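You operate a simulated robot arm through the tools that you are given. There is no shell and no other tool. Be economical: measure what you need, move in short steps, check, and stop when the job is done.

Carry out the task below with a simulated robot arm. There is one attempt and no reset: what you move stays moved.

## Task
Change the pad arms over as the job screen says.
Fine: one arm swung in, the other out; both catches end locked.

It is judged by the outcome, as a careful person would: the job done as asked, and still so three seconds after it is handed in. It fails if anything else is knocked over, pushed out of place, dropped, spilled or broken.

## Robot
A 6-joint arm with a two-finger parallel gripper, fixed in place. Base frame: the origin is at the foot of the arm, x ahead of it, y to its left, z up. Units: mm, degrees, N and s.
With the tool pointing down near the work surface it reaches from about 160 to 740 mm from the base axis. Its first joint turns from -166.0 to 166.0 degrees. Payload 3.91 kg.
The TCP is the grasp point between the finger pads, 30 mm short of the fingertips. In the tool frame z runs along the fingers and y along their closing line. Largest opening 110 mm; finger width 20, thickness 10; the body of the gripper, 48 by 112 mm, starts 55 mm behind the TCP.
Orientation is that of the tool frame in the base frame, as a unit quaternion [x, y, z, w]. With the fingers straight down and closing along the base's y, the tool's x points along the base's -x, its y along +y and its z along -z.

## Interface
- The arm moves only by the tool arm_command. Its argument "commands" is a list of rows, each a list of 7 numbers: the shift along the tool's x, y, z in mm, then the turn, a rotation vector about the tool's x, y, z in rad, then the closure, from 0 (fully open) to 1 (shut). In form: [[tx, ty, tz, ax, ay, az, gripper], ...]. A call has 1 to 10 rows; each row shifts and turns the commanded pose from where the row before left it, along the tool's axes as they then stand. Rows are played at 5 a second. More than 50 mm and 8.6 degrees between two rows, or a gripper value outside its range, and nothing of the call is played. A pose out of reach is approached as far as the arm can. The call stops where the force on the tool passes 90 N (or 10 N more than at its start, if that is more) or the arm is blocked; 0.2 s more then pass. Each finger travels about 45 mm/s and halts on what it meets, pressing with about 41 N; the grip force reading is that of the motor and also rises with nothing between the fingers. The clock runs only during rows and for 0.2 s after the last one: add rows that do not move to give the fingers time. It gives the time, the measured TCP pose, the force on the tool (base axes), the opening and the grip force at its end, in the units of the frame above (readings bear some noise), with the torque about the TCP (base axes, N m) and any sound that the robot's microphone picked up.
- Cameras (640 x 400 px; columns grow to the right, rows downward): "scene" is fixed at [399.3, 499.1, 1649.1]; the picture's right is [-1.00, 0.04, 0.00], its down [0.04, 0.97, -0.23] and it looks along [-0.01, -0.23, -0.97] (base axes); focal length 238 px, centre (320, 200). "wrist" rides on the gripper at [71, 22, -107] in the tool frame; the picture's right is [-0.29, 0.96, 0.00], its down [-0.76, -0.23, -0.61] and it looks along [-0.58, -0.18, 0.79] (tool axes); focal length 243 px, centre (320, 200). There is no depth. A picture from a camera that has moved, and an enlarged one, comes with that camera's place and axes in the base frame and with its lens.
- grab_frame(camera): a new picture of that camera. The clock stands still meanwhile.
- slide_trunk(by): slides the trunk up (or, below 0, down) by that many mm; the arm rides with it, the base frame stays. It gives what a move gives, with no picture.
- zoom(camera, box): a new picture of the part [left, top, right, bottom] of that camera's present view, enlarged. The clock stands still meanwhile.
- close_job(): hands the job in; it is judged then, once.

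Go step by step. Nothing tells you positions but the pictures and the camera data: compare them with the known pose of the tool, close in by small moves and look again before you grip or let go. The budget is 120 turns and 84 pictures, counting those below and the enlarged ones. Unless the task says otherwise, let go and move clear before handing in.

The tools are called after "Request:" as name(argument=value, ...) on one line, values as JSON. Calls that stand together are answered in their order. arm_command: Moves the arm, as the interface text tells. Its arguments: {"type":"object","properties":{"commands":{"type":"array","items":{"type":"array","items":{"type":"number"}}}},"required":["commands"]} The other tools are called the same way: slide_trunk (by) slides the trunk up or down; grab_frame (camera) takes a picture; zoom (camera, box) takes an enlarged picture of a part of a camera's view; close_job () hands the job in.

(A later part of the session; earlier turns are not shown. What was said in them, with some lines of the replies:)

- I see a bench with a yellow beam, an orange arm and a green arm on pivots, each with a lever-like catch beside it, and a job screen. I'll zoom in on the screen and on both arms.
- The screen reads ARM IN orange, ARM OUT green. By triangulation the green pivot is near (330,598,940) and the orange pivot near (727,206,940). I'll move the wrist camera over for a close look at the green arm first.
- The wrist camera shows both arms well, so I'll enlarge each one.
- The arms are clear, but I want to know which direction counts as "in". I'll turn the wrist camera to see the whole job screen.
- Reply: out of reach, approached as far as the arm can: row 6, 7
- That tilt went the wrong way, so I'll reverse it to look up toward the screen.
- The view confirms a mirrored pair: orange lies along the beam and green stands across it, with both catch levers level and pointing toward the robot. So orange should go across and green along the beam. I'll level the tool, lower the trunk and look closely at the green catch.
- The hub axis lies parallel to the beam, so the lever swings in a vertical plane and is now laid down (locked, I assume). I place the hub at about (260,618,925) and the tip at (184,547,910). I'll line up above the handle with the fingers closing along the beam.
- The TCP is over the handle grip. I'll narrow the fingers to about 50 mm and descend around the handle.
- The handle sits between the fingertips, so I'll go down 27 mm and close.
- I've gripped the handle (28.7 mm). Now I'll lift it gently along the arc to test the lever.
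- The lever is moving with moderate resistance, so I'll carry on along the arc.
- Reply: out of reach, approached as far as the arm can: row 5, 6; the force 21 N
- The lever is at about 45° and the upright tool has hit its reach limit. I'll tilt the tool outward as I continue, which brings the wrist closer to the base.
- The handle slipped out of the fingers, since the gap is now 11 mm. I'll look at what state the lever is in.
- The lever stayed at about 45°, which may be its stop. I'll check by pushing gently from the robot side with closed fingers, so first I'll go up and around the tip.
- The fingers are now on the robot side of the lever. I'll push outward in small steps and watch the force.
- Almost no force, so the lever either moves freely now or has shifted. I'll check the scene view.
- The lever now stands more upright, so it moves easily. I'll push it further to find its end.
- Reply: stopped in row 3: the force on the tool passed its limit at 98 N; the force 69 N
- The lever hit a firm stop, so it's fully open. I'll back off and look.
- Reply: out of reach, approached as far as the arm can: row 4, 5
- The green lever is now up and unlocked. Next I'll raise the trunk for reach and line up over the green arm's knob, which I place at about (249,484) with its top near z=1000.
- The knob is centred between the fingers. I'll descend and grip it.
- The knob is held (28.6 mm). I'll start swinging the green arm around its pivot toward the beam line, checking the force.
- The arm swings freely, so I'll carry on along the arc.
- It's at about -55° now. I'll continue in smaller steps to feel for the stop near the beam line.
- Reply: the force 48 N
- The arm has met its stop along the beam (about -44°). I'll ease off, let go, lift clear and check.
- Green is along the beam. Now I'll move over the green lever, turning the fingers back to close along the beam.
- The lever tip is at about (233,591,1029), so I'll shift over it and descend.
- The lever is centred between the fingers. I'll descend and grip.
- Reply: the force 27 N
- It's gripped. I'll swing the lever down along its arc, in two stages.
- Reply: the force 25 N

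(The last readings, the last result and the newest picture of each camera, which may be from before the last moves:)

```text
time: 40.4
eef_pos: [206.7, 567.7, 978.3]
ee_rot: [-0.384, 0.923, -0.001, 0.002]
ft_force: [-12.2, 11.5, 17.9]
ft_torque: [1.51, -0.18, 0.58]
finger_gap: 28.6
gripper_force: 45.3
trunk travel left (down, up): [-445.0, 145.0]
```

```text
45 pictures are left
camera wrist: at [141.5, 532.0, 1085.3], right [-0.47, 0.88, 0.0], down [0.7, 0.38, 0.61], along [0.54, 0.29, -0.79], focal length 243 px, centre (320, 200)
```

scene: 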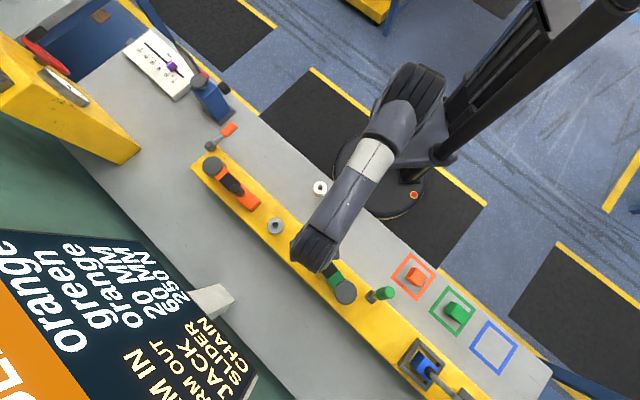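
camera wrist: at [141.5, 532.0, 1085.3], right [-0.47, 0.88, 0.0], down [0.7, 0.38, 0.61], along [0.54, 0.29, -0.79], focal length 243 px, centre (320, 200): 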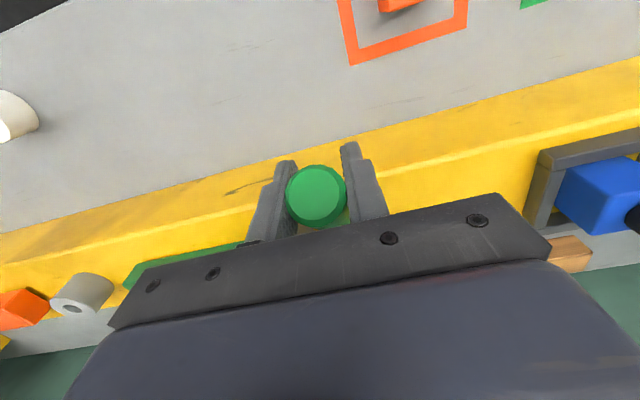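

Request:
arm_command(commands=[[2.9, 1, 6.7, 0, 0, 0, 0.9], [2.8, 0, 6.7, 0, 0, 0, 0.9], [1.7, 0, 7.1, 0, 0, 0, 0.9], [1.6, 0, 7.2, 0, 0, 0, 0.9], [0.4, 0, 7.3, 0, 0, 0, 0.9], [0.3, 0, 7.3, 0, 0, 0, 0.9]])

Request:
grab_frame(camera="wrist")

```text
time: 41.8
eef_pos: [200.7, 560.5, 935.7]
ee_rot: [-0.383, 0.924, -0.003, 0.002]
ft_force: [-19.5, -1.4, 16.6]
ft_torque: [0.84, -0.83, 0.0]
finger_gap: 28.6
gripper_force: 44.9
trunk travel left (down, up): [-445.0, 145.0]
```

```text
44 pictures are left
camera wrist: at [134.4, 524.9, 1042.9], right [-0.47, 0.88, 0.0], down [0.7, 0.38, 0.61], along [0.54, 0.29, -0.79], focal length 243 px, centre (320, 200)
```

wrist: 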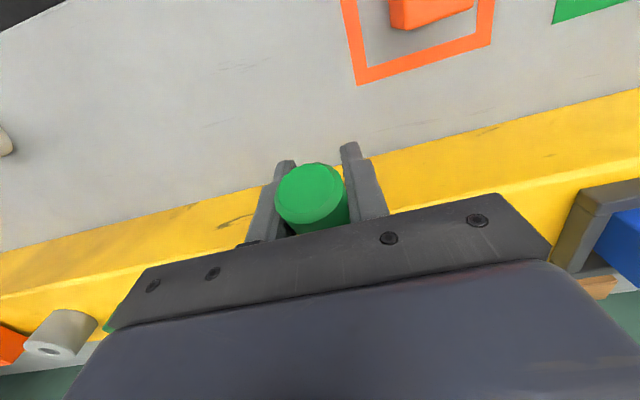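

The lever is at about 15° and needs to go down further. I'll continue.

Request:
arm_command(commands=[[0, 0, 6, 0, 0, 0, 0.9], [0, 0, 6, 0, 0, 0, 0.9], [-0.5, 0, 6, 0, 0, 0, 0.9]])

Request:
grab_frame(camera="wrist")

```text
time: 42.6
eef_pos: [200.9, 560.7, 917.4]
ee_rot: [-0.383, 0.924, -0.002, 0.002]
ft_force: [-15.0, -3.3, 13.8]
ft_torque: [0.97, -0.94, 0.16]
finger_gap: 28.3
gripper_force: 45.5
trunk travel left (down, up): [-445.0, 145.0]
```

```text
43 pictures are left
camera wrist: at [135.1, 525.7, 1024.8], right [-0.47, 0.88, -0.01], down [0.7, 0.38, 0.61], along [0.54, 0.28, -0.79], focal length 243 px, centre (320, 200)
```

wrist: 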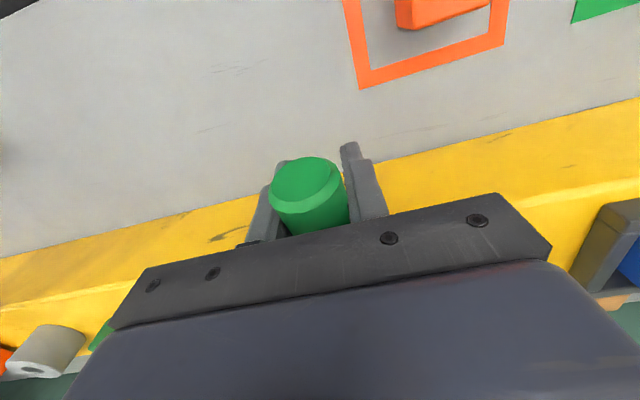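

Request:
arm_command(commands=[[0, 0, 5, 0, 0, 0, 0.9], [0, 0, 5, 0, 0, 0, 0.9], [0, 0, 5, 0, 0, 0, 0.9]])

Request:
grab_frame(camera="wrist")

```text
time: 43.4
eef_pos: [201.4, 562.7, 904.8]
ee_rot: [-0.383, 0.924, -0.002, 0.002]
ft_force: [-13.9, 2.5, 15.2]
ft_torque: [0.81, -1.1, -0.05]
finger_gap: 28.3
gripper_force: 45.7
trunk travel left (down, up): [-445.0, 145.0]
```

```text
42 pictures are left
camera wrist: at [136.0, 526.4, 1010.1], right [-0.47, 0.88, 0.0], down [0.7, 0.38, 0.61], along [0.54, 0.29, -0.79], focal length 243 px, centre (320, 200)
```

wrist: 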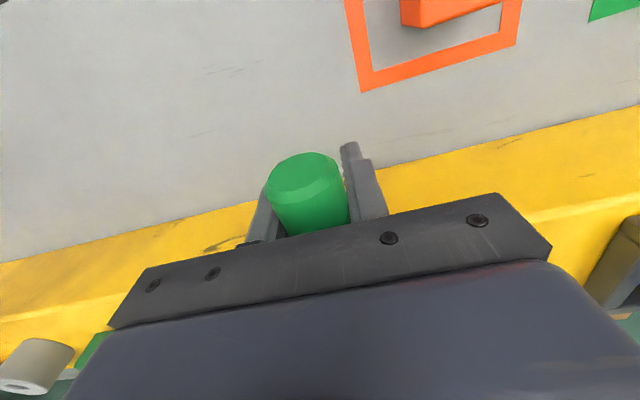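

The tip is at z≈919, against about 910 when locked. I'll press further down until it meets its stop.

Request:
arm_command(commands=[[0, 0, 4, 0, 0, 0, 0.9], [0, 0, 4, 0, 0, 0, 0.9], [0, 0, 4, 0, 0, 0, 0.9]])

```text
time: 44.2
eef_pos: [202.3, 561.8, 892.3]
ee_rot: [-0.383, 0.924, -0.001, 0.004]
ft_force: [-5.5, 5.6, 30.7]
ft_torque: [0.08, -0.06, 0.02]
finger_gap: 28.2
gripper_force: 45.7
trunk travel left (down, up): [-445.0, 145.0]
```

Request:
arm_command(commands=[[0, 0, 3, 0, 0, 0, 0.9], [0, 0, 3, 0, 0, 0, 0.9]])

Request:
grab_frame(camera="wrist")

```text
time: 44.8
eef_pos: [202.2, 562.0, 886.2]
ee_rot: [-0.383, 0.924, -0.001, 0.003]
ft_force: [-4.6, 6.1, 31.2]
ft_torque: [-0.12, -0.15, -0.08]
finger_gap: 28.5
gripper_force: 44.8
trunk travel left (down, up): [-445.0, 145.0]
```

```text
41 pictures are left
camera wrist: at [136.2, 526.4, 993.2], right [-0.47, 0.88, 0.0], down [0.7, 0.37, 0.61], along [0.54, 0.29, -0.79], focal length 243 px, centre (320, 200)
```

wrist: 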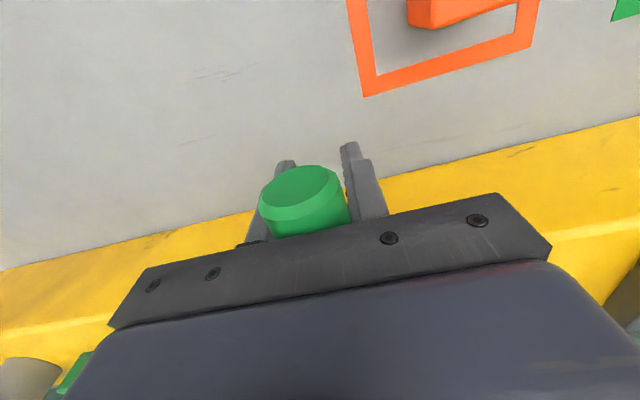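

The pads are now sliding down the handle at a steady 31 N, so the lever is at its stop. I'll release, lift and compare with the original locked pose.

Request:
arm_command(commands=[[0, 0, 0, 0, 0, 0, 0.55], [0, 0, 0, 0, 0, 0, 0.5], [0, 0, -40, 0, 0, 0, 0.5], [0, 0, -40, 0, 0, 0, 0.5], [0, 0, -33, 0, 0, 0, 0.5]])

Request:
grab_frame(camera="wrist")

Request:
zoom(camera="scene", box=[325, 225, 415, 315])

```text
time: 46.0
eef_pos: [201.2, 563.0, 998.7]
ee_rot: [-0.383, 0.924, -0.002, 0.001]
ft_force: [-0.6, -0.6, -0.3]
ft_torque: [0.01, -0.03, 0.03]
finger_gap: 54.9
gripper_force: 0.0
trunk travel left (down, up): [-445.0, 145.0]
```

```text
40 pictures are left
camera wrist: at [135.7, 527.3, 1105.4], right [-0.47, 0.88, 0.0], down [0.7, 0.38, 0.61], along [0.54, 0.28, -0.79], focal length 243 px, centre (320, 200)
```

wrist: 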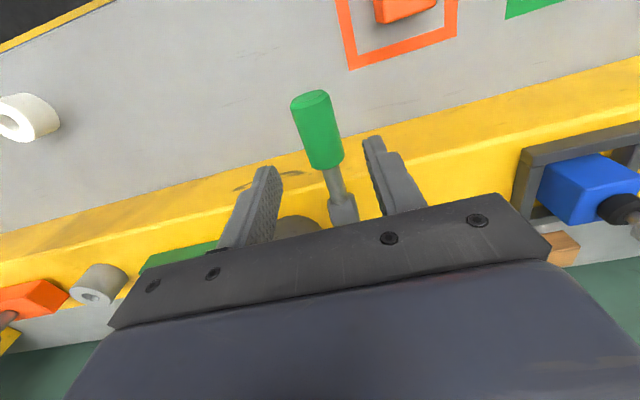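

```text
4.44 times, centred on (370, 270) of scene
camera zoom: at [399.3, 499.1, 1649.1], right [-1.0, 0.04, 0.0], down [0.04, 0.97, -0.23], along [-0.01, -0.23, -0.97], focal length 1057 px, centre (98, -111)
```

zoom: 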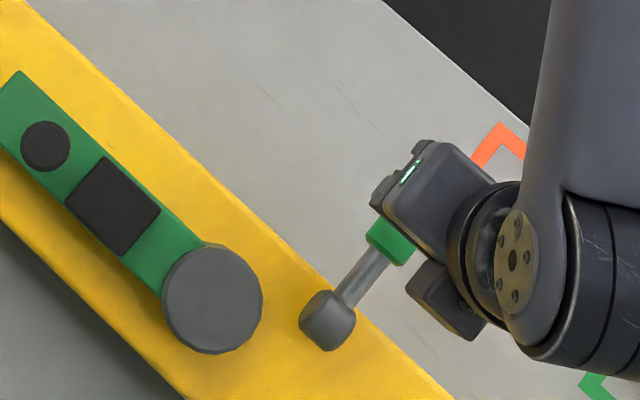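

Green is locked exactly as before and its arm lies along the beam. Next I'll raise the trunk fully for reach and travel over to the orange side.

Request:
slide_trunk(by=145)

Request:
arm_command(commands=[[9.3, -45.6, 0, 0, 0, 0, 0.5], [9.3, -45.6, 0, 0, 0, 0, 0.5], [9.3, -45.6, 0, 0, 0, 0, 0.5], [9.3, -45.6, 0, 0, 0, 0, 0.5], [9.3, -45.6, 0, 0, 0, 0, 0.5], [9.3, -45.6, 0, 0, 0, 0, 0.5], [9.3, -45.6, 0, 0, 0, 0, 0.5]])

Request:
arm_command(commands=[[9.3, -45.6, 0, 0, 0, 0, 0.5], [9.3, -45.6, 0, 0, 0, 0, 0.5], [9.3, -45.6, 0, 0, 0, 0, 0.5], [9.3, -45.6, 0, 0, 0, 0, 0.5], [9.3, -45.6, 0, 0, 0, 0, 0.5], [9.3, -45.6, 0, 0, 0, 0, 0.5], [9.3, -45.6, 0, 0, 0, 0, 0.5]])

Request:
grab_frame(camera="wrist")

```text
time: 47.7
eef_pos: [201.1, 561.9, 1142.9]
ee_rot: [-0.382, 0.924, -0.002, 0.002]
ft_force: [0.0, 0.0, 0.2]
ft_torque: [-0.02, -0.01, 0.0]
finger_gap: 54.9
gripper_force: 0.1
trunk travel left (down, up): [-590.0, 0.0]
```

```text
time: 49.3
eef_pos: [381.8, 290.7, 1143.6]
ee_rot: [-0.384, 0.923, -0.003, 0.002]
ft_force: [-0.4, 0.6, 0.1]
ft_torque: [-0.02, 0.0, 0.01]
finger_gap: 54.8
gripper_force: 0.0
trunk travel left (down, up): [-590.0, 0.0]
```

```text
time: 50.9
eef_pos: [560.5, 21.1, 1144.1]
ee_rot: [-0.383, 0.924, -0.001, 0.002]
ft_force: [0.2, 0.1, 0.5]
ft_torque: [-0.01, 0.03, -0.04]
finger_gap: 54.8
gripper_force: 0.1
trunk travel left (down, up): [-590.0, 0.0]
```

```text
38 pictures are left
camera wrist: at [495.6, -16.1, 1250.6], right [-0.47, 0.88, 0.0], down [0.7, 0.38, 0.61], along [0.54, 0.29, -0.79], focal length 243 px, centre (320, 200)
```

wrist: 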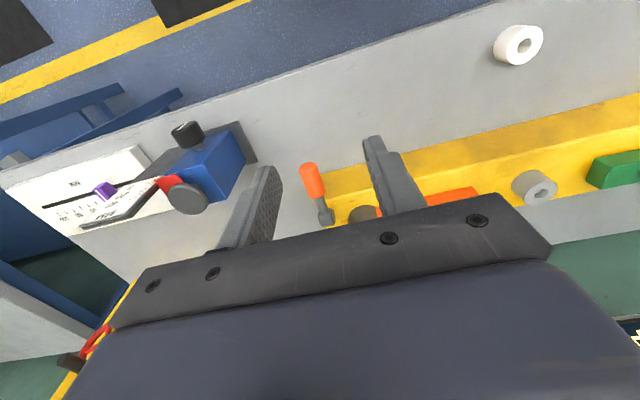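

The orange hub is near (742,133) and its handle tip near (678,58,912). I'll move above the handle and look again.

Request:
arm_command(commands=[[-34, -13.2, 0, 0, 0, 0, 0.45], [-34, -13.2, 0, 0, 0, 0, 0.45], [-34, -13.2, 0, 0, 0, 0, 0.45], [-34, -13.2, 0, 0, 0, 0, 0.45], [0, 0, 48, 0, 0, 0, 0.45], [0, 0, 48, 0, 0, 0, 0.45], [0, 0, 48, 0, 0, 0, 0.45]])

Request:
grab_frame(camera="wrist")

Request:
zoom(camera="scene", box=[190, 110, 280, 220])

```text
time: 52.5
eef_pos: [695.1, 77.1, 1002.7]
ee_rot: [-0.383, 0.924, -0.001, 0.001]
ft_force: [0.2, -0.4, 0.1]
ft_torque: [-0.05, -0.02, -0.01]
finger_gap: 60.8
gripper_force: 0.1
trunk travel left (down, up): [-590.0, 0.0]
```

```text
37 pictures are left
camera wrist: at [630.0, 42.6, 1109.3], right [-0.47, 0.88, 0.0], down [0.7, 0.38, 0.61], along [0.54, 0.28, -0.79], focal length 243 px, centre (320, 200)
```

wrist: 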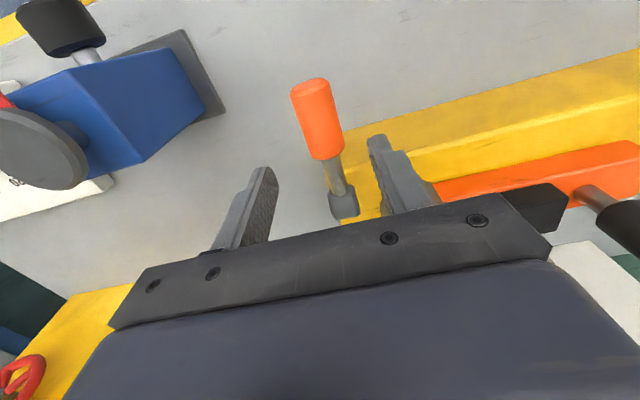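

```text
3.64 times, centred on (235, 165) of scene
camera zoom: at [399.3, 499.1, 1649.1], right [-1.0, 0.04, 0.0], down [0.04, 0.97, -0.23], along [-0.01, -0.23, -0.97], focal length 865 px, centre (629, 327)
```

zoom: 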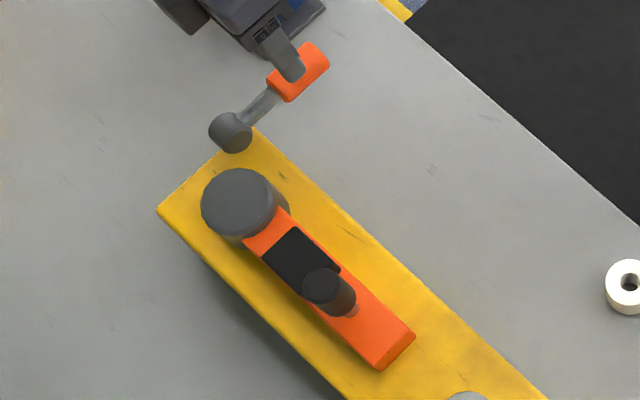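

The view matches the green case almost exactly, so the TCP is already correctly above the orange handle. I'll descend, grip and check.

Request:
arm_command(commands=[[0, 0, 26, 0, 0, 0, 0.5], [0, 0, 26, 0, 0, 0, 0.55], [0, 0, 26, 0, 0, 0, 0.55], [0, 0, 0, 0, 0, 0, 0.75], [0, 0, 0, 0, 0, 0, 0.9], [0, 0, 0, 0, 0, 0, 0.9]])

Request:
grab_frame(camera="wrist")

```text
time: 53.9
eef_pos: [693.4, 78.5, 924.1]
ee_rot: [-0.383, 0.924, -0.001, 0.001]
ft_force: [-9.6, 6.3, 0.0]
ft_torque: [0.17, 0.24, -0.08]
finger_gap: 28.3
gripper_force: 44.8
trunk travel left (down, up): [-590.0, 0.0]
```

```text
35 pictures are left
camera wrist: at [628.1, 42.6, 1031.7], right [-0.47, 0.88, 0.0], down [0.7, 0.38, 0.61], along [0.54, 0.29, -0.79], focal length 243 px, centre (320, 200)
```

wrist: 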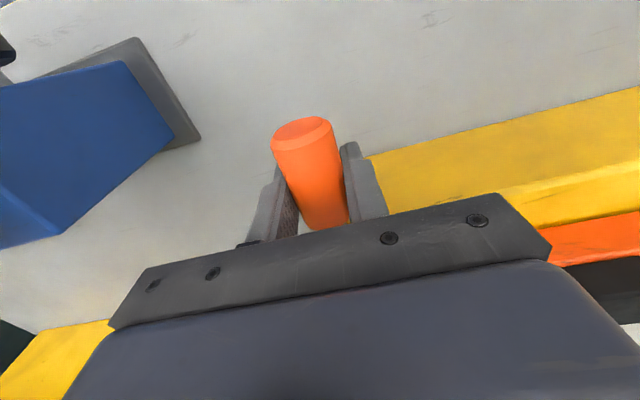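

It's gripped (28.3 mm). I'll lift along the arc with a gradual outward tilt.

Request:
arm_command(commands=[[1.2, 0, -10.2, 0, -0.03, 0, 0.95], [-0.5, 0, -10.3, 0, -0.03, 0, 0.95], [-1.9, 0, -10, 0, -0.03, 0, 0.95], [-3.5, 0, -9.4, 0, -0.03, 0, 0.95], [-4.8, 0, -8.9, 0, -0.03, 0, 0.95]])

Request:
arm_command(commands=[[-6.2, 0, -8, 0, -0.03, 0, 0.95], [-7.1, 0, -6.8, 0, -0.03, 0, 0.95], [-8.2, 0, -5.7, 0, -0.03, 0, 0.95]])

Request:
grab_frame(camera="wrist")

```text
time: 55.1
eef_pos: [697.0, 82.9, 973.6]
ee_rot: [-0.382, 0.921, 0.027, 0.069]
ft_force: [-16.6, 8.1, -17.5]
ft_torque: [-0.72, 1.07, 0.07]
finger_gap: 28.6
gripper_force: 45.2
trunk travel left (down, up): [-590.0, 0.0]
```

```text
time: 55.9
eef_pos: [710.1, 93.5, 998.7]
ee_rot: [-0.379, 0.918, 0.044, 0.109]
ft_force: [-18.8, -2.3, -12.2]
ft_torque: [-0.81, 1.26, 0.04]
finger_gap: 28.2
gripper_force: 45.5
trunk travel left (down, up): [-590.0, 0.0]
```

```text
34 pictures are left
camera wrist: at [628.3, 42.6, 1085.5], right [-0.48, 0.88, 0.07], down [0.58, 0.26, 0.77], along [0.66, 0.41, -0.63], focal length 243 px, centre (320, 200)
```

wrist: 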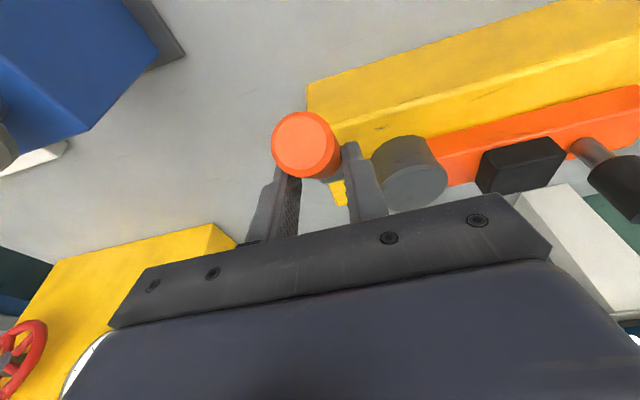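

Request:
arm_command(commands=[[-9, 0, -4.3, 0, -0.03, 0, 0.95], [-9.6, 0, -2.8, 0, -0.03, 0, 0.95], [-8.2, 0, -1.2, 0, -0.03, 0, 0.95]])

Request:
grab_frame(camera="wrist")

```text
time: 56.7
eef_pos: [731.6, 112.0, 1016.9]
ee_rot: [-0.377, 0.911, 0.06, 0.157]
ft_force: [-0.1, -0.2, -0.8]
ft_torque: [0.01, -0.01, 0.0]
finger_gap: 5.5
gripper_force: 0.1
trunk travel left (down, up): [-590.0, 0.0]
```

```text
33 pictures are left
camera wrist: at [643.5, 54.9, 1093.4], right [-0.48, 0.87, 0.09], down [0.52, 0.21, 0.83], along [0.7, 0.45, -0.55], focal length 243 px, centre (320, 200)
```

wrist: 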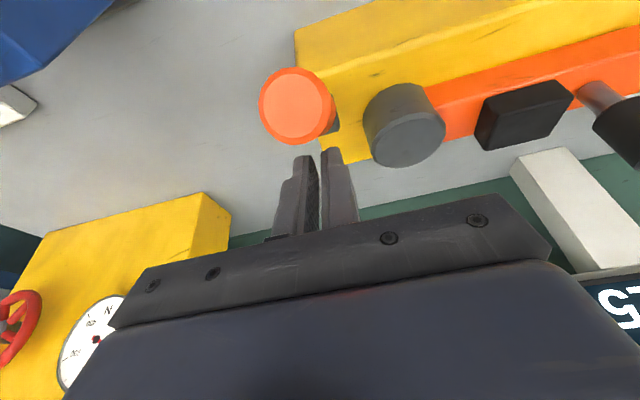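

The orange lever slipped out partway, as the green one did. I'll go around and push it up from the robot side, as before.

Request:
arm_command(commands=[[-13, 0, -37.8, 0, 0, 0, 1], [36.9, 1, -12.6, 0, 0, 0, 1], [36.9, 1, -12.6, 0, 0, 0, 1], [10.7, 0, 31.2, 0, 0, 0, 1], [10.7, 0, 31.2, 0, 0, 0, 1]])

Request:
grab_frame(camera="wrist")

```text
time: 57.9
eef_pos: [673.5, 57.8, 987.0]
ee_rot: [-0.378, 0.911, 0.061, 0.154]
ft_force: [0.5, -0.3, 0.0]
ft_torque: [0.0, 0.03, 0.03]
finger_gap: 0.2
gripper_force: 37.6
trunk travel left (down, up): [-590.0, 0.0]
```

```text
32 pictures are left
camera wrist: at [586.4, 0.9, 1065.4], right [-0.48, 0.87, 0.09], down [0.53, 0.21, 0.82], along [0.7, 0.45, -0.56], focal length 243 px, centre (320, 200)
```

wrist: 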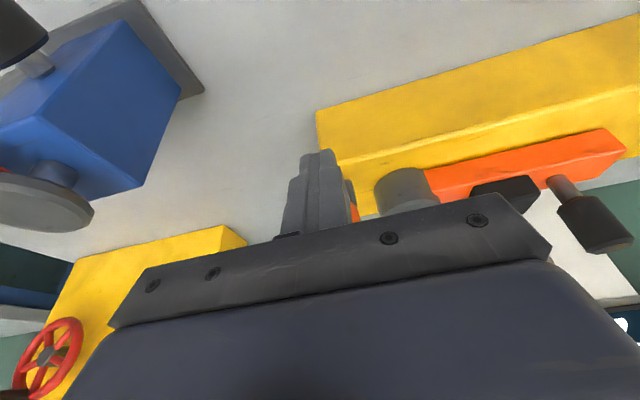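

Request:
arm_command(commands=[[-9.5, 0, 3.2, 0, 0, 0, 1], [-9.5, 0, 3.2, 0, 0, 0, 1], [-9.5, 0, 3.2, 0, 0, 0, 1], [-4.8, 0, 1.6, 0, 0, 0, 1], [-4.8, 0, 1.6, 0, 0, 0, 1], [-4.8, 0, 1.6, 0, 0, 0, 1]])

Request:
arm_command(commands=[[-4, 0, 1.3, 0, 0, 0, 1], [-4, 0, 1.3, 0, 0, 0, 1], [-4, 0, 1.3, 0, 0, 0, 1]])

```text
time: 59.3
eef_pos: [703.9, 89.7, 986.9]
ee_rot: [-0.378, 0.911, 0.06, 0.154]
ft_force: [-0.4, -1.4, -1.0]
ft_torque: [0.04, 0.0, 0.01]
finger_gap: 0.0
gripper_force: 37.6
trunk travel left (down, up): [-590.0, 0.0]
```

```text
time: 60.1
eef_pos: [710.2, 95.9, 987.4]
ee_rot: [-0.378, 0.911, 0.063, 0.151]
ft_force: [-15.0, -13.0, -1.3]
ft_torque: [0.47, -0.55, -0.08]
finger_gap: 0.1
gripper_force: 37.8
trunk travel left (down, up): [-590.0, 0.0]
```

Force is rising. I'll push a little more to confirm the stop, then back off and look.

Request:
arm_command(commands=[[-3, 0, 1, 0, 0, 0, 1], [-3, 0, 1, 0, 0, 0, 1]])

Request:
arm_command(commands=[[15, 0, -5, 0, 0, 0, 1], [25, 0, -8, 0, 0, 0, 1], [0, 0, -40, 0, 0.11, 0, 0.7], [0, 0, -40, 0, 0.11, 0, 0.5], [0, 0, 0, 0, 0.11, 0, 0.5]])

Request:
zoom(camera="scene", box=[190, 110, 280, 220])

Request:
grab_frame(camera="wrist")

```text
time: 60.7
eef_pos: [710.8, 96.7, 988.2]
ee_rot: [-0.376, 0.912, 0.061, 0.15]
ft_force: [-47.9, -41.6, -3.9]
ft_torque: [1.32, -1.88, -0.11]
finger_gap: 0.3
gripper_force: 37.6
trunk travel left (down, up): [-590.0, 0.0]
```

```text
time: 61.9
eef_pos: [670.5, 56.0, 1065.0]
ee_rot: [-0.382, 0.924, -0.002, 0.0]
ft_force: [0.4, -0.8, -0.2]
ft_torque: [-0.02, -0.01, -0.01]
finger_gap: 55.0
gripper_force: 0.0
trunk travel left (down, up): [-590.0, 0.0]
```

```text
3.64 times, centred on (235, 165) of scene
camera zoom: at [399.3, 499.1, 1649.1], right [-1.0, 0.04, 0.0], down [0.04, 0.97, -0.23], along [-0.01, -0.23, -0.97], focal length 865 px, centre (629, 327)
```

zoom: 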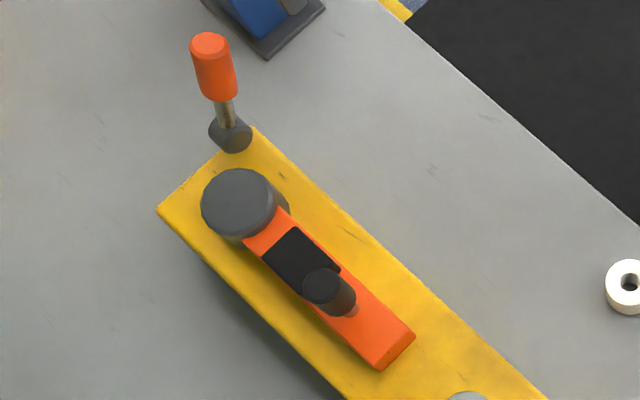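

```text
30 pictures are left
camera wrist: at [605.8, 20.7, 1171.5], right [-0.47, 0.88, 0.0], down [0.7, 0.38, 0.61], along [0.54, 0.28, -0.79], focal length 243 px, centre (320, 200)
```

wrist: 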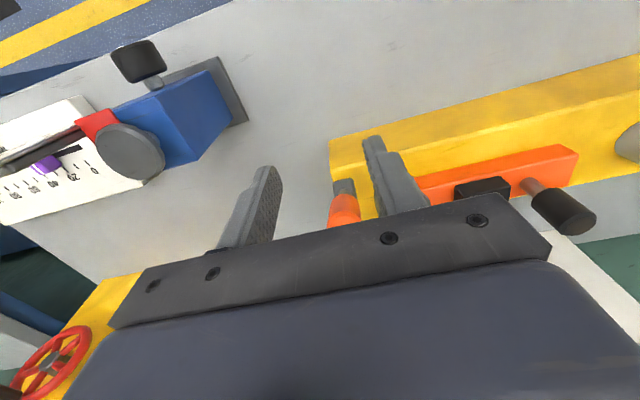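

The orange lever is up at its stop. The orange knob is at about (630,304,1000), so I'll go above it with the fingers closing along y.

Request:
arm_command(commands=[[0, 0, -15, 0, 0, 0, 0.5], [-24.5, 34, 0, 0, 0, 0, 0.45], [-24.5, 34, 0, 0, 0, 0, 0.45], [-24.5, 34, 0, 0, 0, 0, 0.45], [-24.5, 34, 0, 0, 0, 0, 0.45], [-24.5, 34, 0, 0, 0, 0, 0.45], [-24.5, 34, 0, 0, 0, 0, 0.45]])

Request:
arm_command(commands=[[0, 0, 0, 0, 0, 0.131, 0.45], [0, 0, 0, 0, 0, 0.131, 0.45], [0, 0, 0, 0, 0, 0.131, 0.45], [0, 0, 0, 0, 0, 0.131, 0.45], [0, 0, 0, 0, 0, 0.131, 0.45], [0, 0, 0, 0, 0, 0.131, 0.45]])

Request:
grab_frame(camera="wrist")

```text
time: 63.5
eef_pos: [635.7, 306.1, 1077.7]
ee_rot: [-0.382, 0.924, -0.002, 0.002]
ft_force: [-0.3, -0.7, 0.3]
ft_torque: [-0.03, -0.01, 0.02]
finger_gap: 60.5
gripper_force: 0.1
trunk travel left (down, up): [-590.0, 0.0]
```

```text
time: 64.9
eef_pos: [632.9, 306.9, 1078.9]
ee_rot: [0.001, 1.0, 0.0, 0.002]
ft_force: [-0.3, 1.1, 0.3]
ft_torque: [0.0, 0.01, 0.01]
finger_gap: 60.4
gripper_force: 0.0
trunk travel left (down, up): [-590.0, 0.0]
```

```text
29 pictures are left
camera wrist: at [561.4, 328.5, 1185.1], right [0.29, 0.96, 0.0], down [0.76, -0.23, 0.61], along [0.58, -0.18, -0.79], focal length 243 px, centre (320, 200)
```

wrist: 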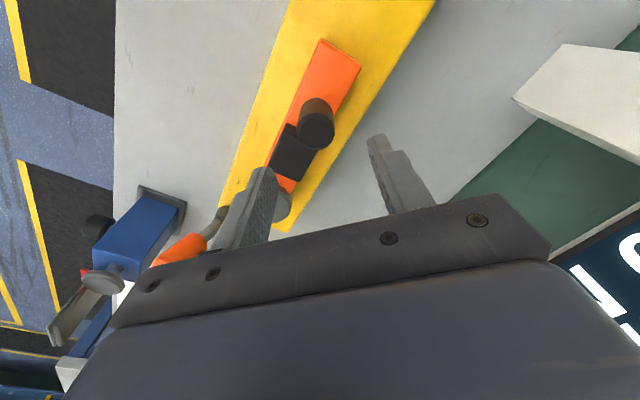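

The knob is confirmed at (630,304). I'll descend and grip.

Request:
arm_command(commands=[[3, -3, 26, 0, 0, 0, 0.45], [0, 0, 25, 0, 0, 0, 0.45], [0, 0, 25, 0, 0, 0, 0.45], [0, 0, 0, 0, 0, 0, 0.7], [0, 0, 0, 0, 0, 0, 0.9], [0, 0, 0, 0, 0, 0, 0.9]])

Request:
grab_frame(camera="wrist")

```text
time: 66.3
eef_pos: [629.6, 304.1, 1000.0]
ee_rot: [0.001, 1.0, -0.001, 0.001]
ft_force: [-1.0, -1.8, -0.9]
ft_torque: [0.63, 0.0, -0.09]
finger_gap: 29.7
gripper_force: 39.8
trunk travel left (down, up): [-590.0, 0.0]
```

```text
28 pictures are left
camera wrist: at [559.0, 325.6, 1107.1], right [0.29, 0.96, 0.0], down [0.76, -0.23, 0.61], along [0.58, -0.18, -0.79], focal length 243 px, centre (320, 200)
```

wrist: 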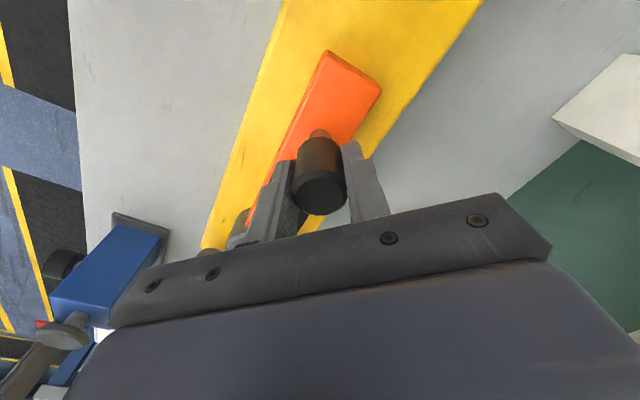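

Gripped. I'll swing the orange arm from 135° around toward the cross position.

Request:
arm_command(commands=[[8.1, -8.9, 0, 0, 0, 0, 0.9], [7.3, -9.5, 0, 0, 0, 0, 0.9], [6.5, -10.2, 0, 0, 0, 0, 0.9], [5.6, -10.7, 0, 0, 0, 0, 0.9]])

Request:
arm_command(commands=[[4.6, -11.1, 0, 0, 0, 0, 0.9], [3.6, -11.5, 0, 0, 0, 0, 0.9], [2.6, -11.7, 0, 0, 0, 0, 0.9], [1.6, -12, 0, 0, 0, 0, 0.9], [0.5, -12, 0, 0, 0, 0, 0.9]])

Request:
grab_frame(camera="scene")

```text
time: 67.3
eef_pos: [601.0, 265.2, 1000.0]
ee_rot: [0.0, 1.0, -0.001, 0.001]
ft_force: [-6.3, 8.1, -6.2]
ft_torque: [1.24, 0.57, 0.6]
finger_gap: 29.6
gripper_force: 45.2
trunk travel left (down, up): [-590.0, 0.0]
```

```text
time: 68.5
eef_pos: [588.7, 206.1, 1001.9]
ee_rot: [0.0, 1.0, -0.001, 0.003]
ft_force: [0.2, 3.2, -0.7]
ft_torque: [0.91, 0.53, 0.14]
finger_gap: 28.5
gripper_force: 45.4
trunk travel left (down, up): [-590.0, 0.0]
```

```text
27 pictures are left
```

scene: 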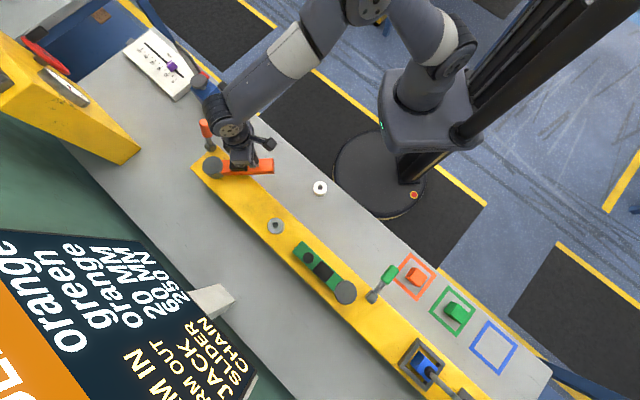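

It's swinging freely. I'll continue toward 215° in smaller groups.

Request:
arm_command(commands=[[-0.5, -12, 0, 0, 0, 0, 0.9], [-1.6, -12, 0, 0, 0, 0, 0.9], [-2.6, -11.7, 0, 0, 0, 0, 0.9], [-3.6, -11.5, 0, 0, 0, 0, 0.9]])

Request:
arm_command(commands=[[-4.6, -11.1, 0, 0, 0, 0, 0.9], [-2.8, -5.4, 0, 0, 0, 0, 0.9], [-2.9, -5.3, 0, 0, 0, 0, 0.9]])

Request:
arm_command(commands=[[-2.2, -3.4, 0, 0, 0, 0, 0.9], [-2.2, -3.4, 0, 0, 0, 0, 0.9]])

```text
time: 69.5
eef_pos: [595.6, 158.2, 1002.5]
ee_rot: [0.0, 1.0, -0.002, 0.001]
ft_force: [-0.8, 2.5, 0.8]
ft_torque: [1.19, 0.27, 0.36]
finger_gap: 29.5
gripper_force: 44.8
trunk travel left (down, up): [-590.0, 0.0]
```

```text
time: 70.3
eef_pos: [606.8, 136.4, 1001.0]
ee_rot: [0.0, 1.0, -0.002, 0.003]
ft_force: [-1.2, 1.6, -1.6]
ft_torque: [1.06, 0.29, 0.09]
finger_gap: 29.2
gripper_force: 44.8
trunk travel left (down, up): [-590.0, 0.0]
```

```text
time: 70.9
eef_pos: [611.8, 131.0, 1000.9]
ee_rot: [0.0, 1.0, -0.002, 0.001]
ft_force: [-1.0, 0.6, -7.6]
ft_torque: [0.71, 0.17, -0.01]
finger_gap: 28.8
gripper_force: 44.8
trunk travel left (down, up): [-590.0, 0.0]
```

Request:
arm_command(commands=[[-2.3, -3.3, 0, 0, 0, 0, 0.9], [-2.3, -3.3, 0, 0, 0, 0, 0.9]])

Request:
grab_frame(camera="wrist")

```text
time: 71.5
eef_pos: [616.2, 125.7, 1002.5]
ee_rot: [0.0, 1.0, -0.001, 0.002]
ft_force: [-3.4, 2.3, -8.3]
ft_torque: [0.71, 0.29, -0.27]
finger_gap: 28.7
gripper_force: 45.2
trunk travel left (down, up): [-590.0, 0.0]
```

```text
26 pictures are left
camera wrist: at [544.9, 146.4, 1108.8], right [0.29, 0.96, 0.0], down [0.76, -0.23, 0.61], along [0.58, -0.18, -0.79], focal length 243 px, centre (320, 200)
```

wrist: 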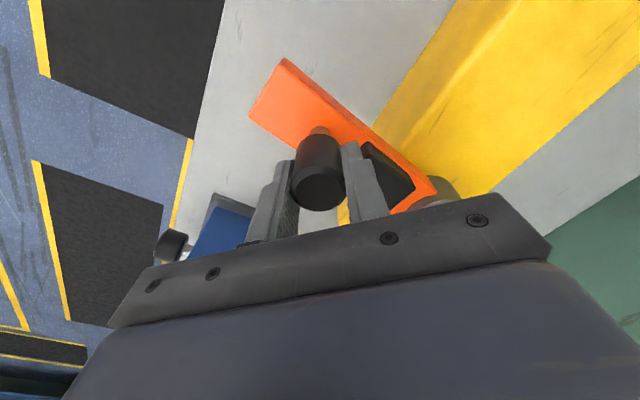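

Request:
arm_command(commands=[[-2, -2.6, 0, 0, 0, 0, 0.9], [-2, -2.6, 0, 0, 0, 0, 0.9]])

```text
time: 72.1
eef_pos: [615.7, 123.9, 1001.7]
ee_rot: [-0.001, 1.0, -0.001, -0.002]
ft_force: [-27.7, 30.7, -10.6]
ft_torque: [0.59, 0.19, -0.34]
finger_gap: 28.3
gripper_force: 45.2
trunk travel left (down, up): [-590.0, 0.0]
```

The orange arm is against its stop at about 216°, mirroring green's former position. I'll ease off, release and lift clear.

Request:
arm_command(commands=[[1.6, 2.2, 0, 0, 0, 0, 0.9], [0, 0, 0, 0, 0, 0, 0.5], [0, 0, 0, 0, 0, 0, 0.5], [0, 0, -40, 0, 0, 0, 0.5], [0, 0, -45, 0, 0, 0, 0.55]])

Request:
arm_command(commands=[[0, 0, 0, 0, 0, -0.131, 0.55], [0, 0, 0, 0, 0, -0.131, 0.55], [0, 0, 0, 0, 0, -0.131, 0.55], [0, 0, 0, 0, 0, -0.131, 0.55], [0, 0, 0, 0, 0, -0.131, 0.55], [0, 0, 0, 0, 0, -0.131, 0.55]])

Request:
grab_frame(camera="wrist")

Request:
grab_frame(camera="scene")

```text
time: 73.3
eef_pos: [617.9, 119.6, 1089.3]
ee_rot: [0.0, 1.0, -0.001, 0.002]
ft_force: [0.2, 0.2, 0.4]
ft_torque: [0.0, -0.03, -0.02]
finger_gap: 49.4
gripper_force: 0.2
trunk travel left (down, up): [-590.0, 0.0]
```

```text
time: 74.7
eef_pos: [618.5, 120.8, 1087.9]
ee_rot: [-0.385, 0.923, -0.002, 0.002]
ft_force: [0.5, 0.5, 1.0]
ft_torque: [0.01, 0.0, 0.01]
finger_gap: 49.7
gripper_force: 0.0
trunk travel left (down, up): [-590.0, 0.0]
```

```text
25 pictures are left
camera wrist: at [552.8, 85.5, 1194.6], right [-0.47, 0.88, 0.0], down [0.7, 0.38, 0.61], along [0.54, 0.29, -0.79], focal length 243 px, centre (320, 200)
```

wrist: 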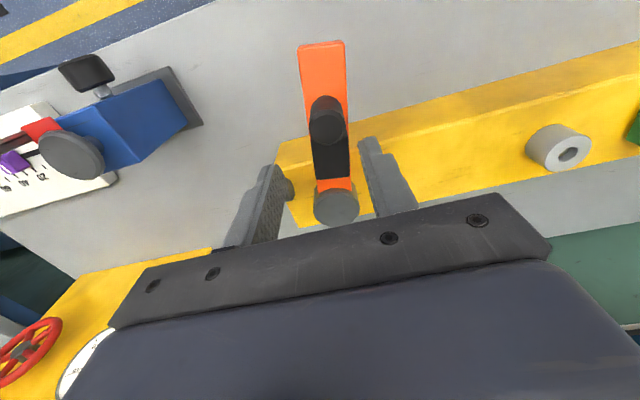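

```text
24 pictures are left
```

scene: 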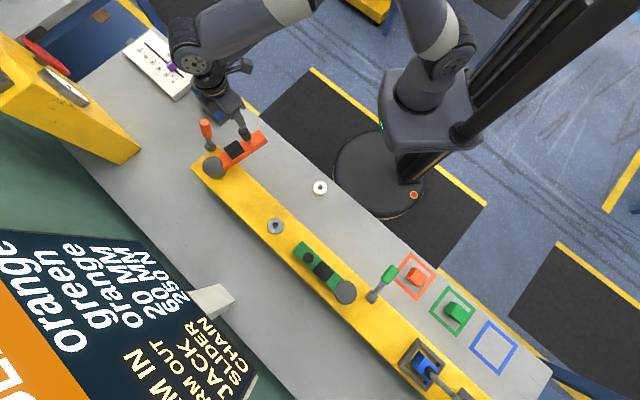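

The orange arm now stands across the beam and green lies along it. Next I'll go to the raised orange lever, with a slight outward tilt for reach.

Request:
arm_command(commands=[[0, -42.5, 0, 0, 0, 0, 0.55], [0, -42.5, 0, 0, 0, 0, 0.55], [-17.5, 0, 0, 0, -0.1, 0, 0.55], [-17.5, 0, 1, 0, -0.1, 0, 0.55], [-17.5, 0, 2, 0, -0.1, 0, 0.55]])

Request:
grab_frame(camera="wrist")

```text
time: 75.9
eef_pos: [714.2, 97.3, 1091.0]
ee_rot: [-0.379, 0.913, 0.056, 0.142]
ft_force: [-0.3, 0.8, 0.3]
ft_torque: [0.01, -0.02, -0.04]
finger_gap: 49.6
gripper_force: 0.1
trunk travel left (down, up): [-590.0, 0.0]
```

```text
23 pictures are left
camera wrist: at [629.2, 42.9, 1171.4], right [-0.48, 0.87, 0.08], down [0.54, 0.22, 0.81], along [0.69, 0.43, -0.58], focal length 243 px, centre (320, 200)
```

wrist: 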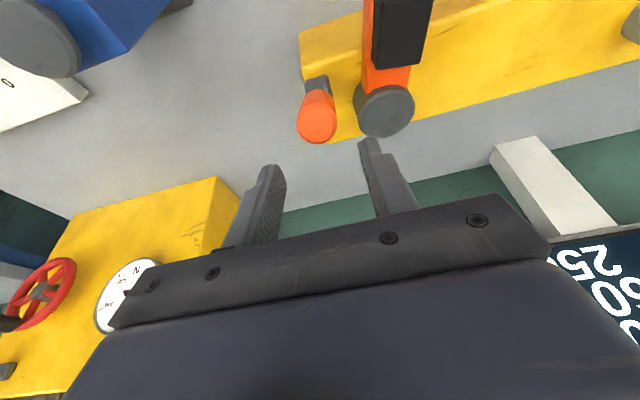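

The lever tip is centred laterally. I'll advance along the tool axis in two parts.

Request:
arm_command(commands=[[7, 0, 20, 0, 0, 0, 0.55], [0, 0, 20, 0, 0, 0, 0.55]])

Request:
grab_frame(camera="wrist")

```text
time: 76.5
eef_pos: [718.5, 102.5, 1050.7]
ee_rot: [-0.379, 0.913, 0.055, 0.14]
ft_force: [0.1, 0.3, 0.2]
ft_torque: [0.0, 0.01, 0.01]
finger_gap: 49.6
gripper_force: 0.0
trunk travel left (down, up): [-590.0, 0.0]
```

```text
22 pictures are left
camera wrist: at [632.7, 46.3, 1130.9], right [-0.48, 0.87, 0.08], down [0.55, 0.23, 0.81], along [0.69, 0.43, -0.58], focal length 243 px, centre (320, 200)
```

wrist: 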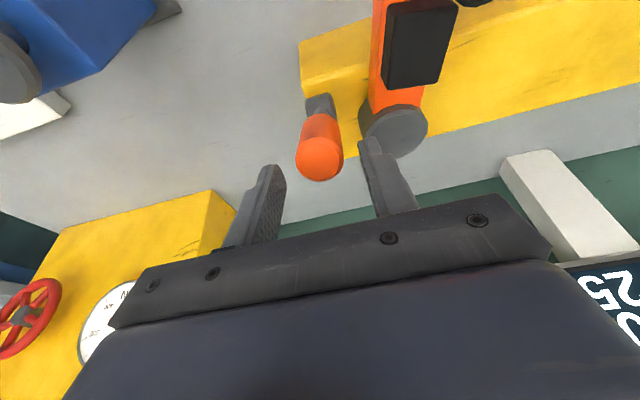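

Request:
arm_command(commands=[[0, 0, 19, 0, 0, 0, 0.55], [0, 0, 19, 0, 0, 0, 0.55], [0, 0, 0, 0, 0, 0, 0.75], [0, 0, 0, 0, 0, 0, 0.9], [0, 0, 0, 0, 0, 0, 0.9]])

Request:
grab_frame(camera="wrist")

```text
time: 77.7
eef_pos: [726.8, 110.5, 1013.9]
ee_rot: [-0.379, 0.913, 0.056, 0.139]
ft_force: [-6.0, 7.0, 0.2]
ft_torque: [0.86, 0.77, 0.43]
finger_gap: 28.3
gripper_force: 45.1
trunk travel left (down, up): [-590.0, 0.0]
```

```text
21 pictures are left
camera wrist: at [640.9, 55.1, 1095.1], right [-0.48, 0.87, 0.08], down [0.55, 0.23, 0.81], along [0.68, 0.43, -0.59], focal length 243 px, centre (320, 200)
```

wrist: 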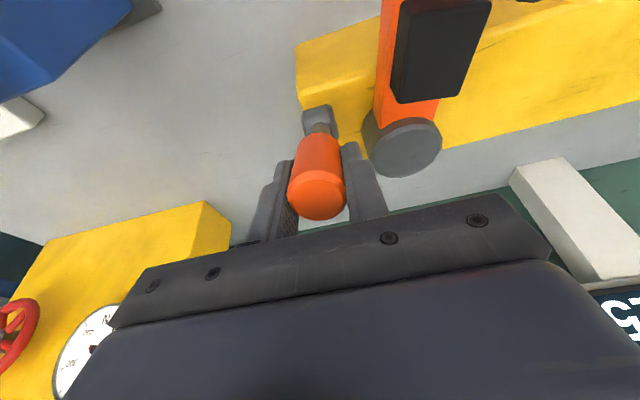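

It's gripped. Now I'll swing the orange lever down along the reverse arc.

Request:
arm_command(commands=[[8.2, 0, 1.2, 0, 0.03, 0, 0.95], [9.6, 0, 2.8, 0, 0.03, 0, 0.95], [9, 0, 4.3, 0, 0.03, 0, 0.95], [8.2, 0, 5.7, 0, 0.03, 0, 0.95], [7.1, 0, 6.8, 0, 0.03, 0, 0.95], [6.2, 0, 8, 0, 0.03, 0, 0.95]])

Request:
grab_frame(camera="wrist")

```text
time: 79.1
eef_pos: [695.0, 78.8, 975.9]
ee_rot: [-0.382, 0.922, 0.02, 0.054]
ft_force: [-15.1, 6.4, 10.2]
ft_torque: [0.54, -0.26, 0.11]
finger_gap: 27.9
gripper_force: 35.7
trunk travel left (down, up): [-590.0, 0.0]
```

```text
20 pictures are left
camera wrist: at [621.0, 35.6, 1072.8], right [-0.47, 0.88, 0.03], down [0.65, 0.32, 0.69], along [0.6, 0.35, -0.72], focal length 243 px, centre (320, 200)
```

wrist: 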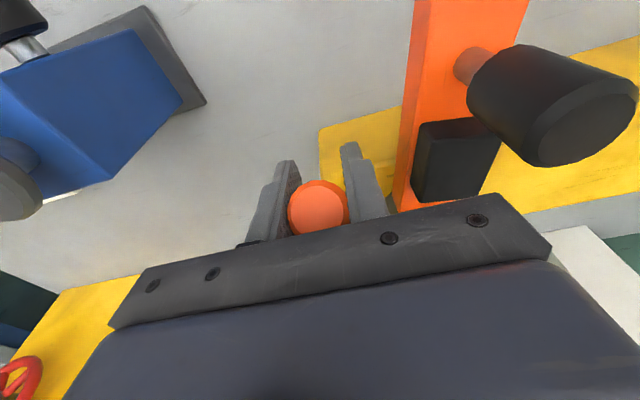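

Still held and clear of the knob. I'll continue down.

Request:
arm_command(commands=[[4.8, 0, 8.9, 0, 0.03, 0, 0.95], [3.5, 0, 9.4, 0, 0.03, 0, 0.95], [1.9, 0, 10, 0, 0.03, 0, 0.95], [0.5, 0, 10.3, 0, 0.03, 0, 0.95]])

Request:
arm_command(commands=[[0, 0, 7, 0, 0, 0, 0.95], [0, 0, 7, 0, 0, 0, 0.95], [0, 0, 7, 0, 0, 0, 0.95]])

Request:
grab_frame(camera="wrist")

```text
time: 80.1
eef_pos: [689.3, 72.7, 933.8]
ee_rot: [-0.383, 0.924, -0.002, 0.0]
ft_force: [-18.9, 6.9, 4.0]
ft_torque: [0.04, -0.31, 0.18]
finger_gap: 28.6
gripper_force: 31.0
trunk travel left (down, up): [-590.0, 0.0]
```

```text
time: 80.9
eef_pos: [689.6, 74.5, 912.9]
ee_rot: [-0.382, 0.924, -0.002, 0.0]
ft_force: [-21.8, 1.6, 3.8]
ft_torque: [0.24, -0.89, -0.02]
finger_gap: 28.6
gripper_force: 22.5
trunk travel left (down, up): [-590.0, 0.0]
```

```text
19 pictures are left
camera wrist: at [624.8, 39.3, 1019.6], right [-0.47, 0.88, 0.0], down [0.7, 0.38, 0.61], along [0.54, 0.28, -0.79], focal length 243 px, centre (320, 200)
```

wrist: 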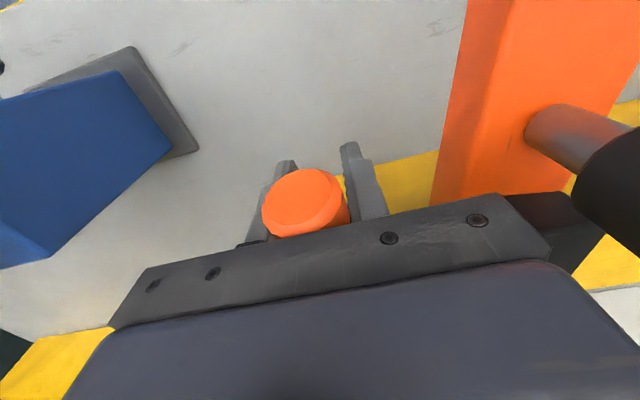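

Request:
arm_command(commands=[[0, 0, 5, 0, 0, 0, 0.95], [0, 0, 5, 0, 0, 0, 0.95], [0, 0, 5, 0, 0, 0, 0.95]])

Request:
arm_command(commands=[[0, 0, 4, 0, 0, 0, 0.95], [0, 0, 4, 0, 0, 0, 0.95]])

Request:
grab_frame(camera="wrist")

```text
time: 81.7
eef_pos: [690.6, 74.8, 900.8]
ee_rot: [-0.383, 0.924, -0.002, 0.003]
ft_force: [-23.2, 7.0, 15.0]
ft_torque: [0.65, -1.45, 0.06]
finger_gap: 28.4
gripper_force: 45.1
trunk travel left (down, up): [-590.0, 0.0]
```

```text
time: 82.3
eef_pos: [689.9, 76.1, 894.8]
ee_rot: [-0.383, 0.924, -0.002, 0.003]
ft_force: [-21.6, 10.0, 15.7]
ft_torque: [0.57, -1.45, -0.07]
finger_gap: 28.7
gripper_force: 44.8
trunk travel left (down, up): [-590.0, 0.0]
```

```text
18 pictures are left
camera wrist: at [625.7, 40.5, 999.9], right [-0.47, 0.88, -0.01], down [0.69, 0.38, 0.61], along [0.54, 0.29, -0.79], focal length 243 px, centre (320, 200)
```

wrist: 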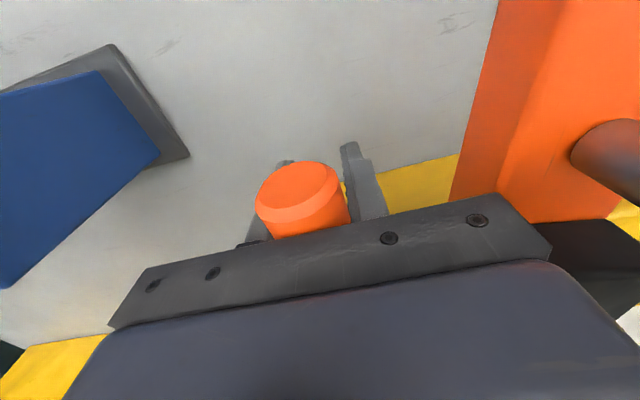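

Request:
arm_command(commands=[[0, 0, 4, 0, 0, 0, 0.95], [0, 0, 4, 0, 0, 0, 0.95], [0, 0, 4, 0, 0, 0, 0.95]])

Request:
arm_command(commands=[[0, 0, 3, 0, 0, 0, 0.95], [0, 0, 3, 0, 0, 0, 0.95]])

```text
time: 83.1
eef_pos: [692.1, 76.1, 884.4]
ee_rot: [-0.383, 0.924, -0.003, 0.006]
ft_force: [-17.6, 13.9, 35.9]
ft_torque: [-0.61, -0.32, -0.17]
finger_gap: 28.4
gripper_force: 45.1
trunk travel left (down, up): [-590.0, 0.0]
```

```text
time: 83.7
eef_pos: [691.1, 75.7, 884.2]
ee_rot: [-0.384, 0.923, -0.004, 0.01]
ft_force: [-19.0, 17.3, 67.1]
ft_torque: [-1.5, 0.63, -0.1]
finger_gap: 28.6
gripper_force: 44.8
trunk travel left (down, up): [-590.0, 0.0]
```

It has met a firm stop (67 N, no further travel). I'll release, lift and check.

Request:
arm_command(commands=[[0, 0, -3, 0, 0, 0, 0.9], [0, 0, 0, 0, 0, 0, 0.55], [0, 0, 0, 0, 0, 0, 0.5], [0, 0, -40, 0, 0, 0, 0.45], [0, 0, -40, 0, 0, 0, 0.45], [0, 0, -38, 0, 0, 0, 0.45]])

Request:
grab_frame(camera="wrist")

Request:
zoom(camera="scene", box=[190, 110, 280, 220])

```text
time: 85.1
eef_pos: [690.9, 74.1, 993.6]
ee_rot: [-0.383, 0.924, -0.003, 0.001]
ft_force: [0.1, -1.0, 0.7]
ft_torque: [0.02, 0.01, -0.04]
finger_gap: 60.6
gripper_force: 0.1
trunk travel left (down, up): [-590.0, 0.0]
```

```text
17 pictures are left
camera wrist: at [626.1, 37.8, 1101.1], right [-0.47, 0.88, 0.0], down [0.7, 0.38, 0.61], along [0.54, 0.28, -0.79], focal length 243 px, centre (320, 200)
```

wrist: 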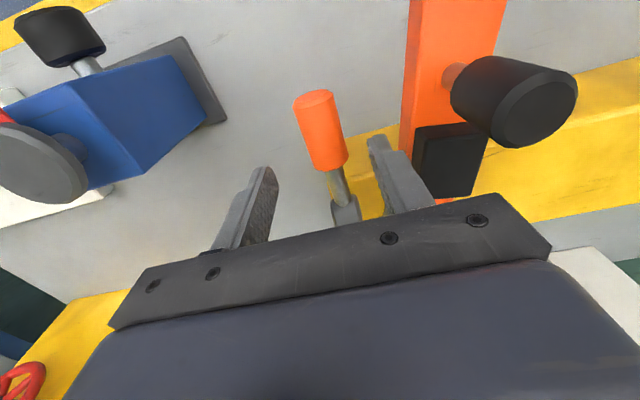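

```text
3.64 times, centred on (235, 165) of scene
camera zoom: at [399.3, 499.1, 1649.1], right [-1.0, 0.04, 0.0], down [0.04, 0.97, -0.23], along [-0.01, -0.23, -0.97], focal length 865 px, centre (629, 327)
```

zoom: 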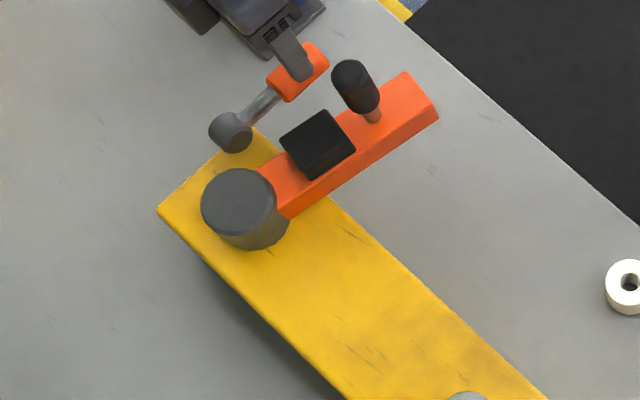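

The orange lever matches its original locked pose, the orange arm stands across at its stop, and green is unchanged. I'll retreat clear and take a final look.

Request:
arm_command(commands=[[0, 0, -45, 0, 0, 0, 0.45], [0, 0, -45, 0, 0, 0, 0.45], [40, 0, -10, 0, 0, 0, 0.45], [40, 0, 0, 0, 0, 0, 0.45], [40, 0, 0, 0, 0, 0, 0.45], [40, 0, 0, 0, 0, 0, 0.45]])

Request:
grab_frame(camera="scene")

```text
time: 86.5
eef_pos: [578.4, -38.8, 1094.1]
ee_rot: [-0.384, 0.923, -0.002, 0.002]
ft_force: [-0.2, 0.2, 0.3]
ft_torque: [0.02, -0.04, 0.01]
finger_gap: 60.4
gripper_force: 0.0
trunk travel left (down, up): [-590.0, 0.0]
```

```text
15 pictures are left
```

scene: 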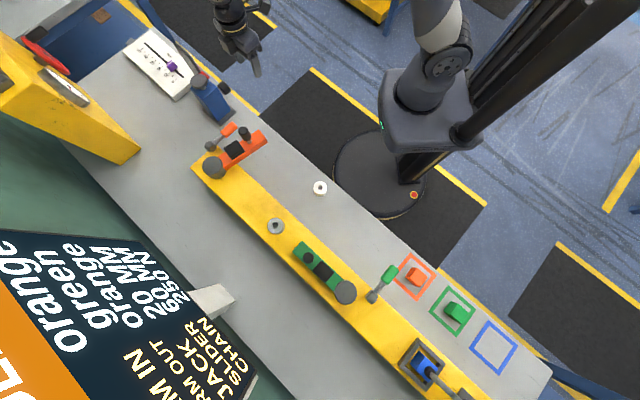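

Both arms are changed over, both levers are back down, nothing else has been disturbed and the gripper is clear. Handing in.

Request:
close_job()

```text
The job is handed in.
```

I changed the pad arms over: the orange arm now stands across the beam (in), and the green arm lies along it (out). Both catch levers are back down at their stops, matching their starting positions in the pictures.

- **In and out:** nothing I could see marks which position counts as "in". I took it that both arms had to change places, which makes across the beam "in".
- **Locks:** I judged the catches locked from the lever positions and the firm stops. I did not push on the arms afterwards to test them.
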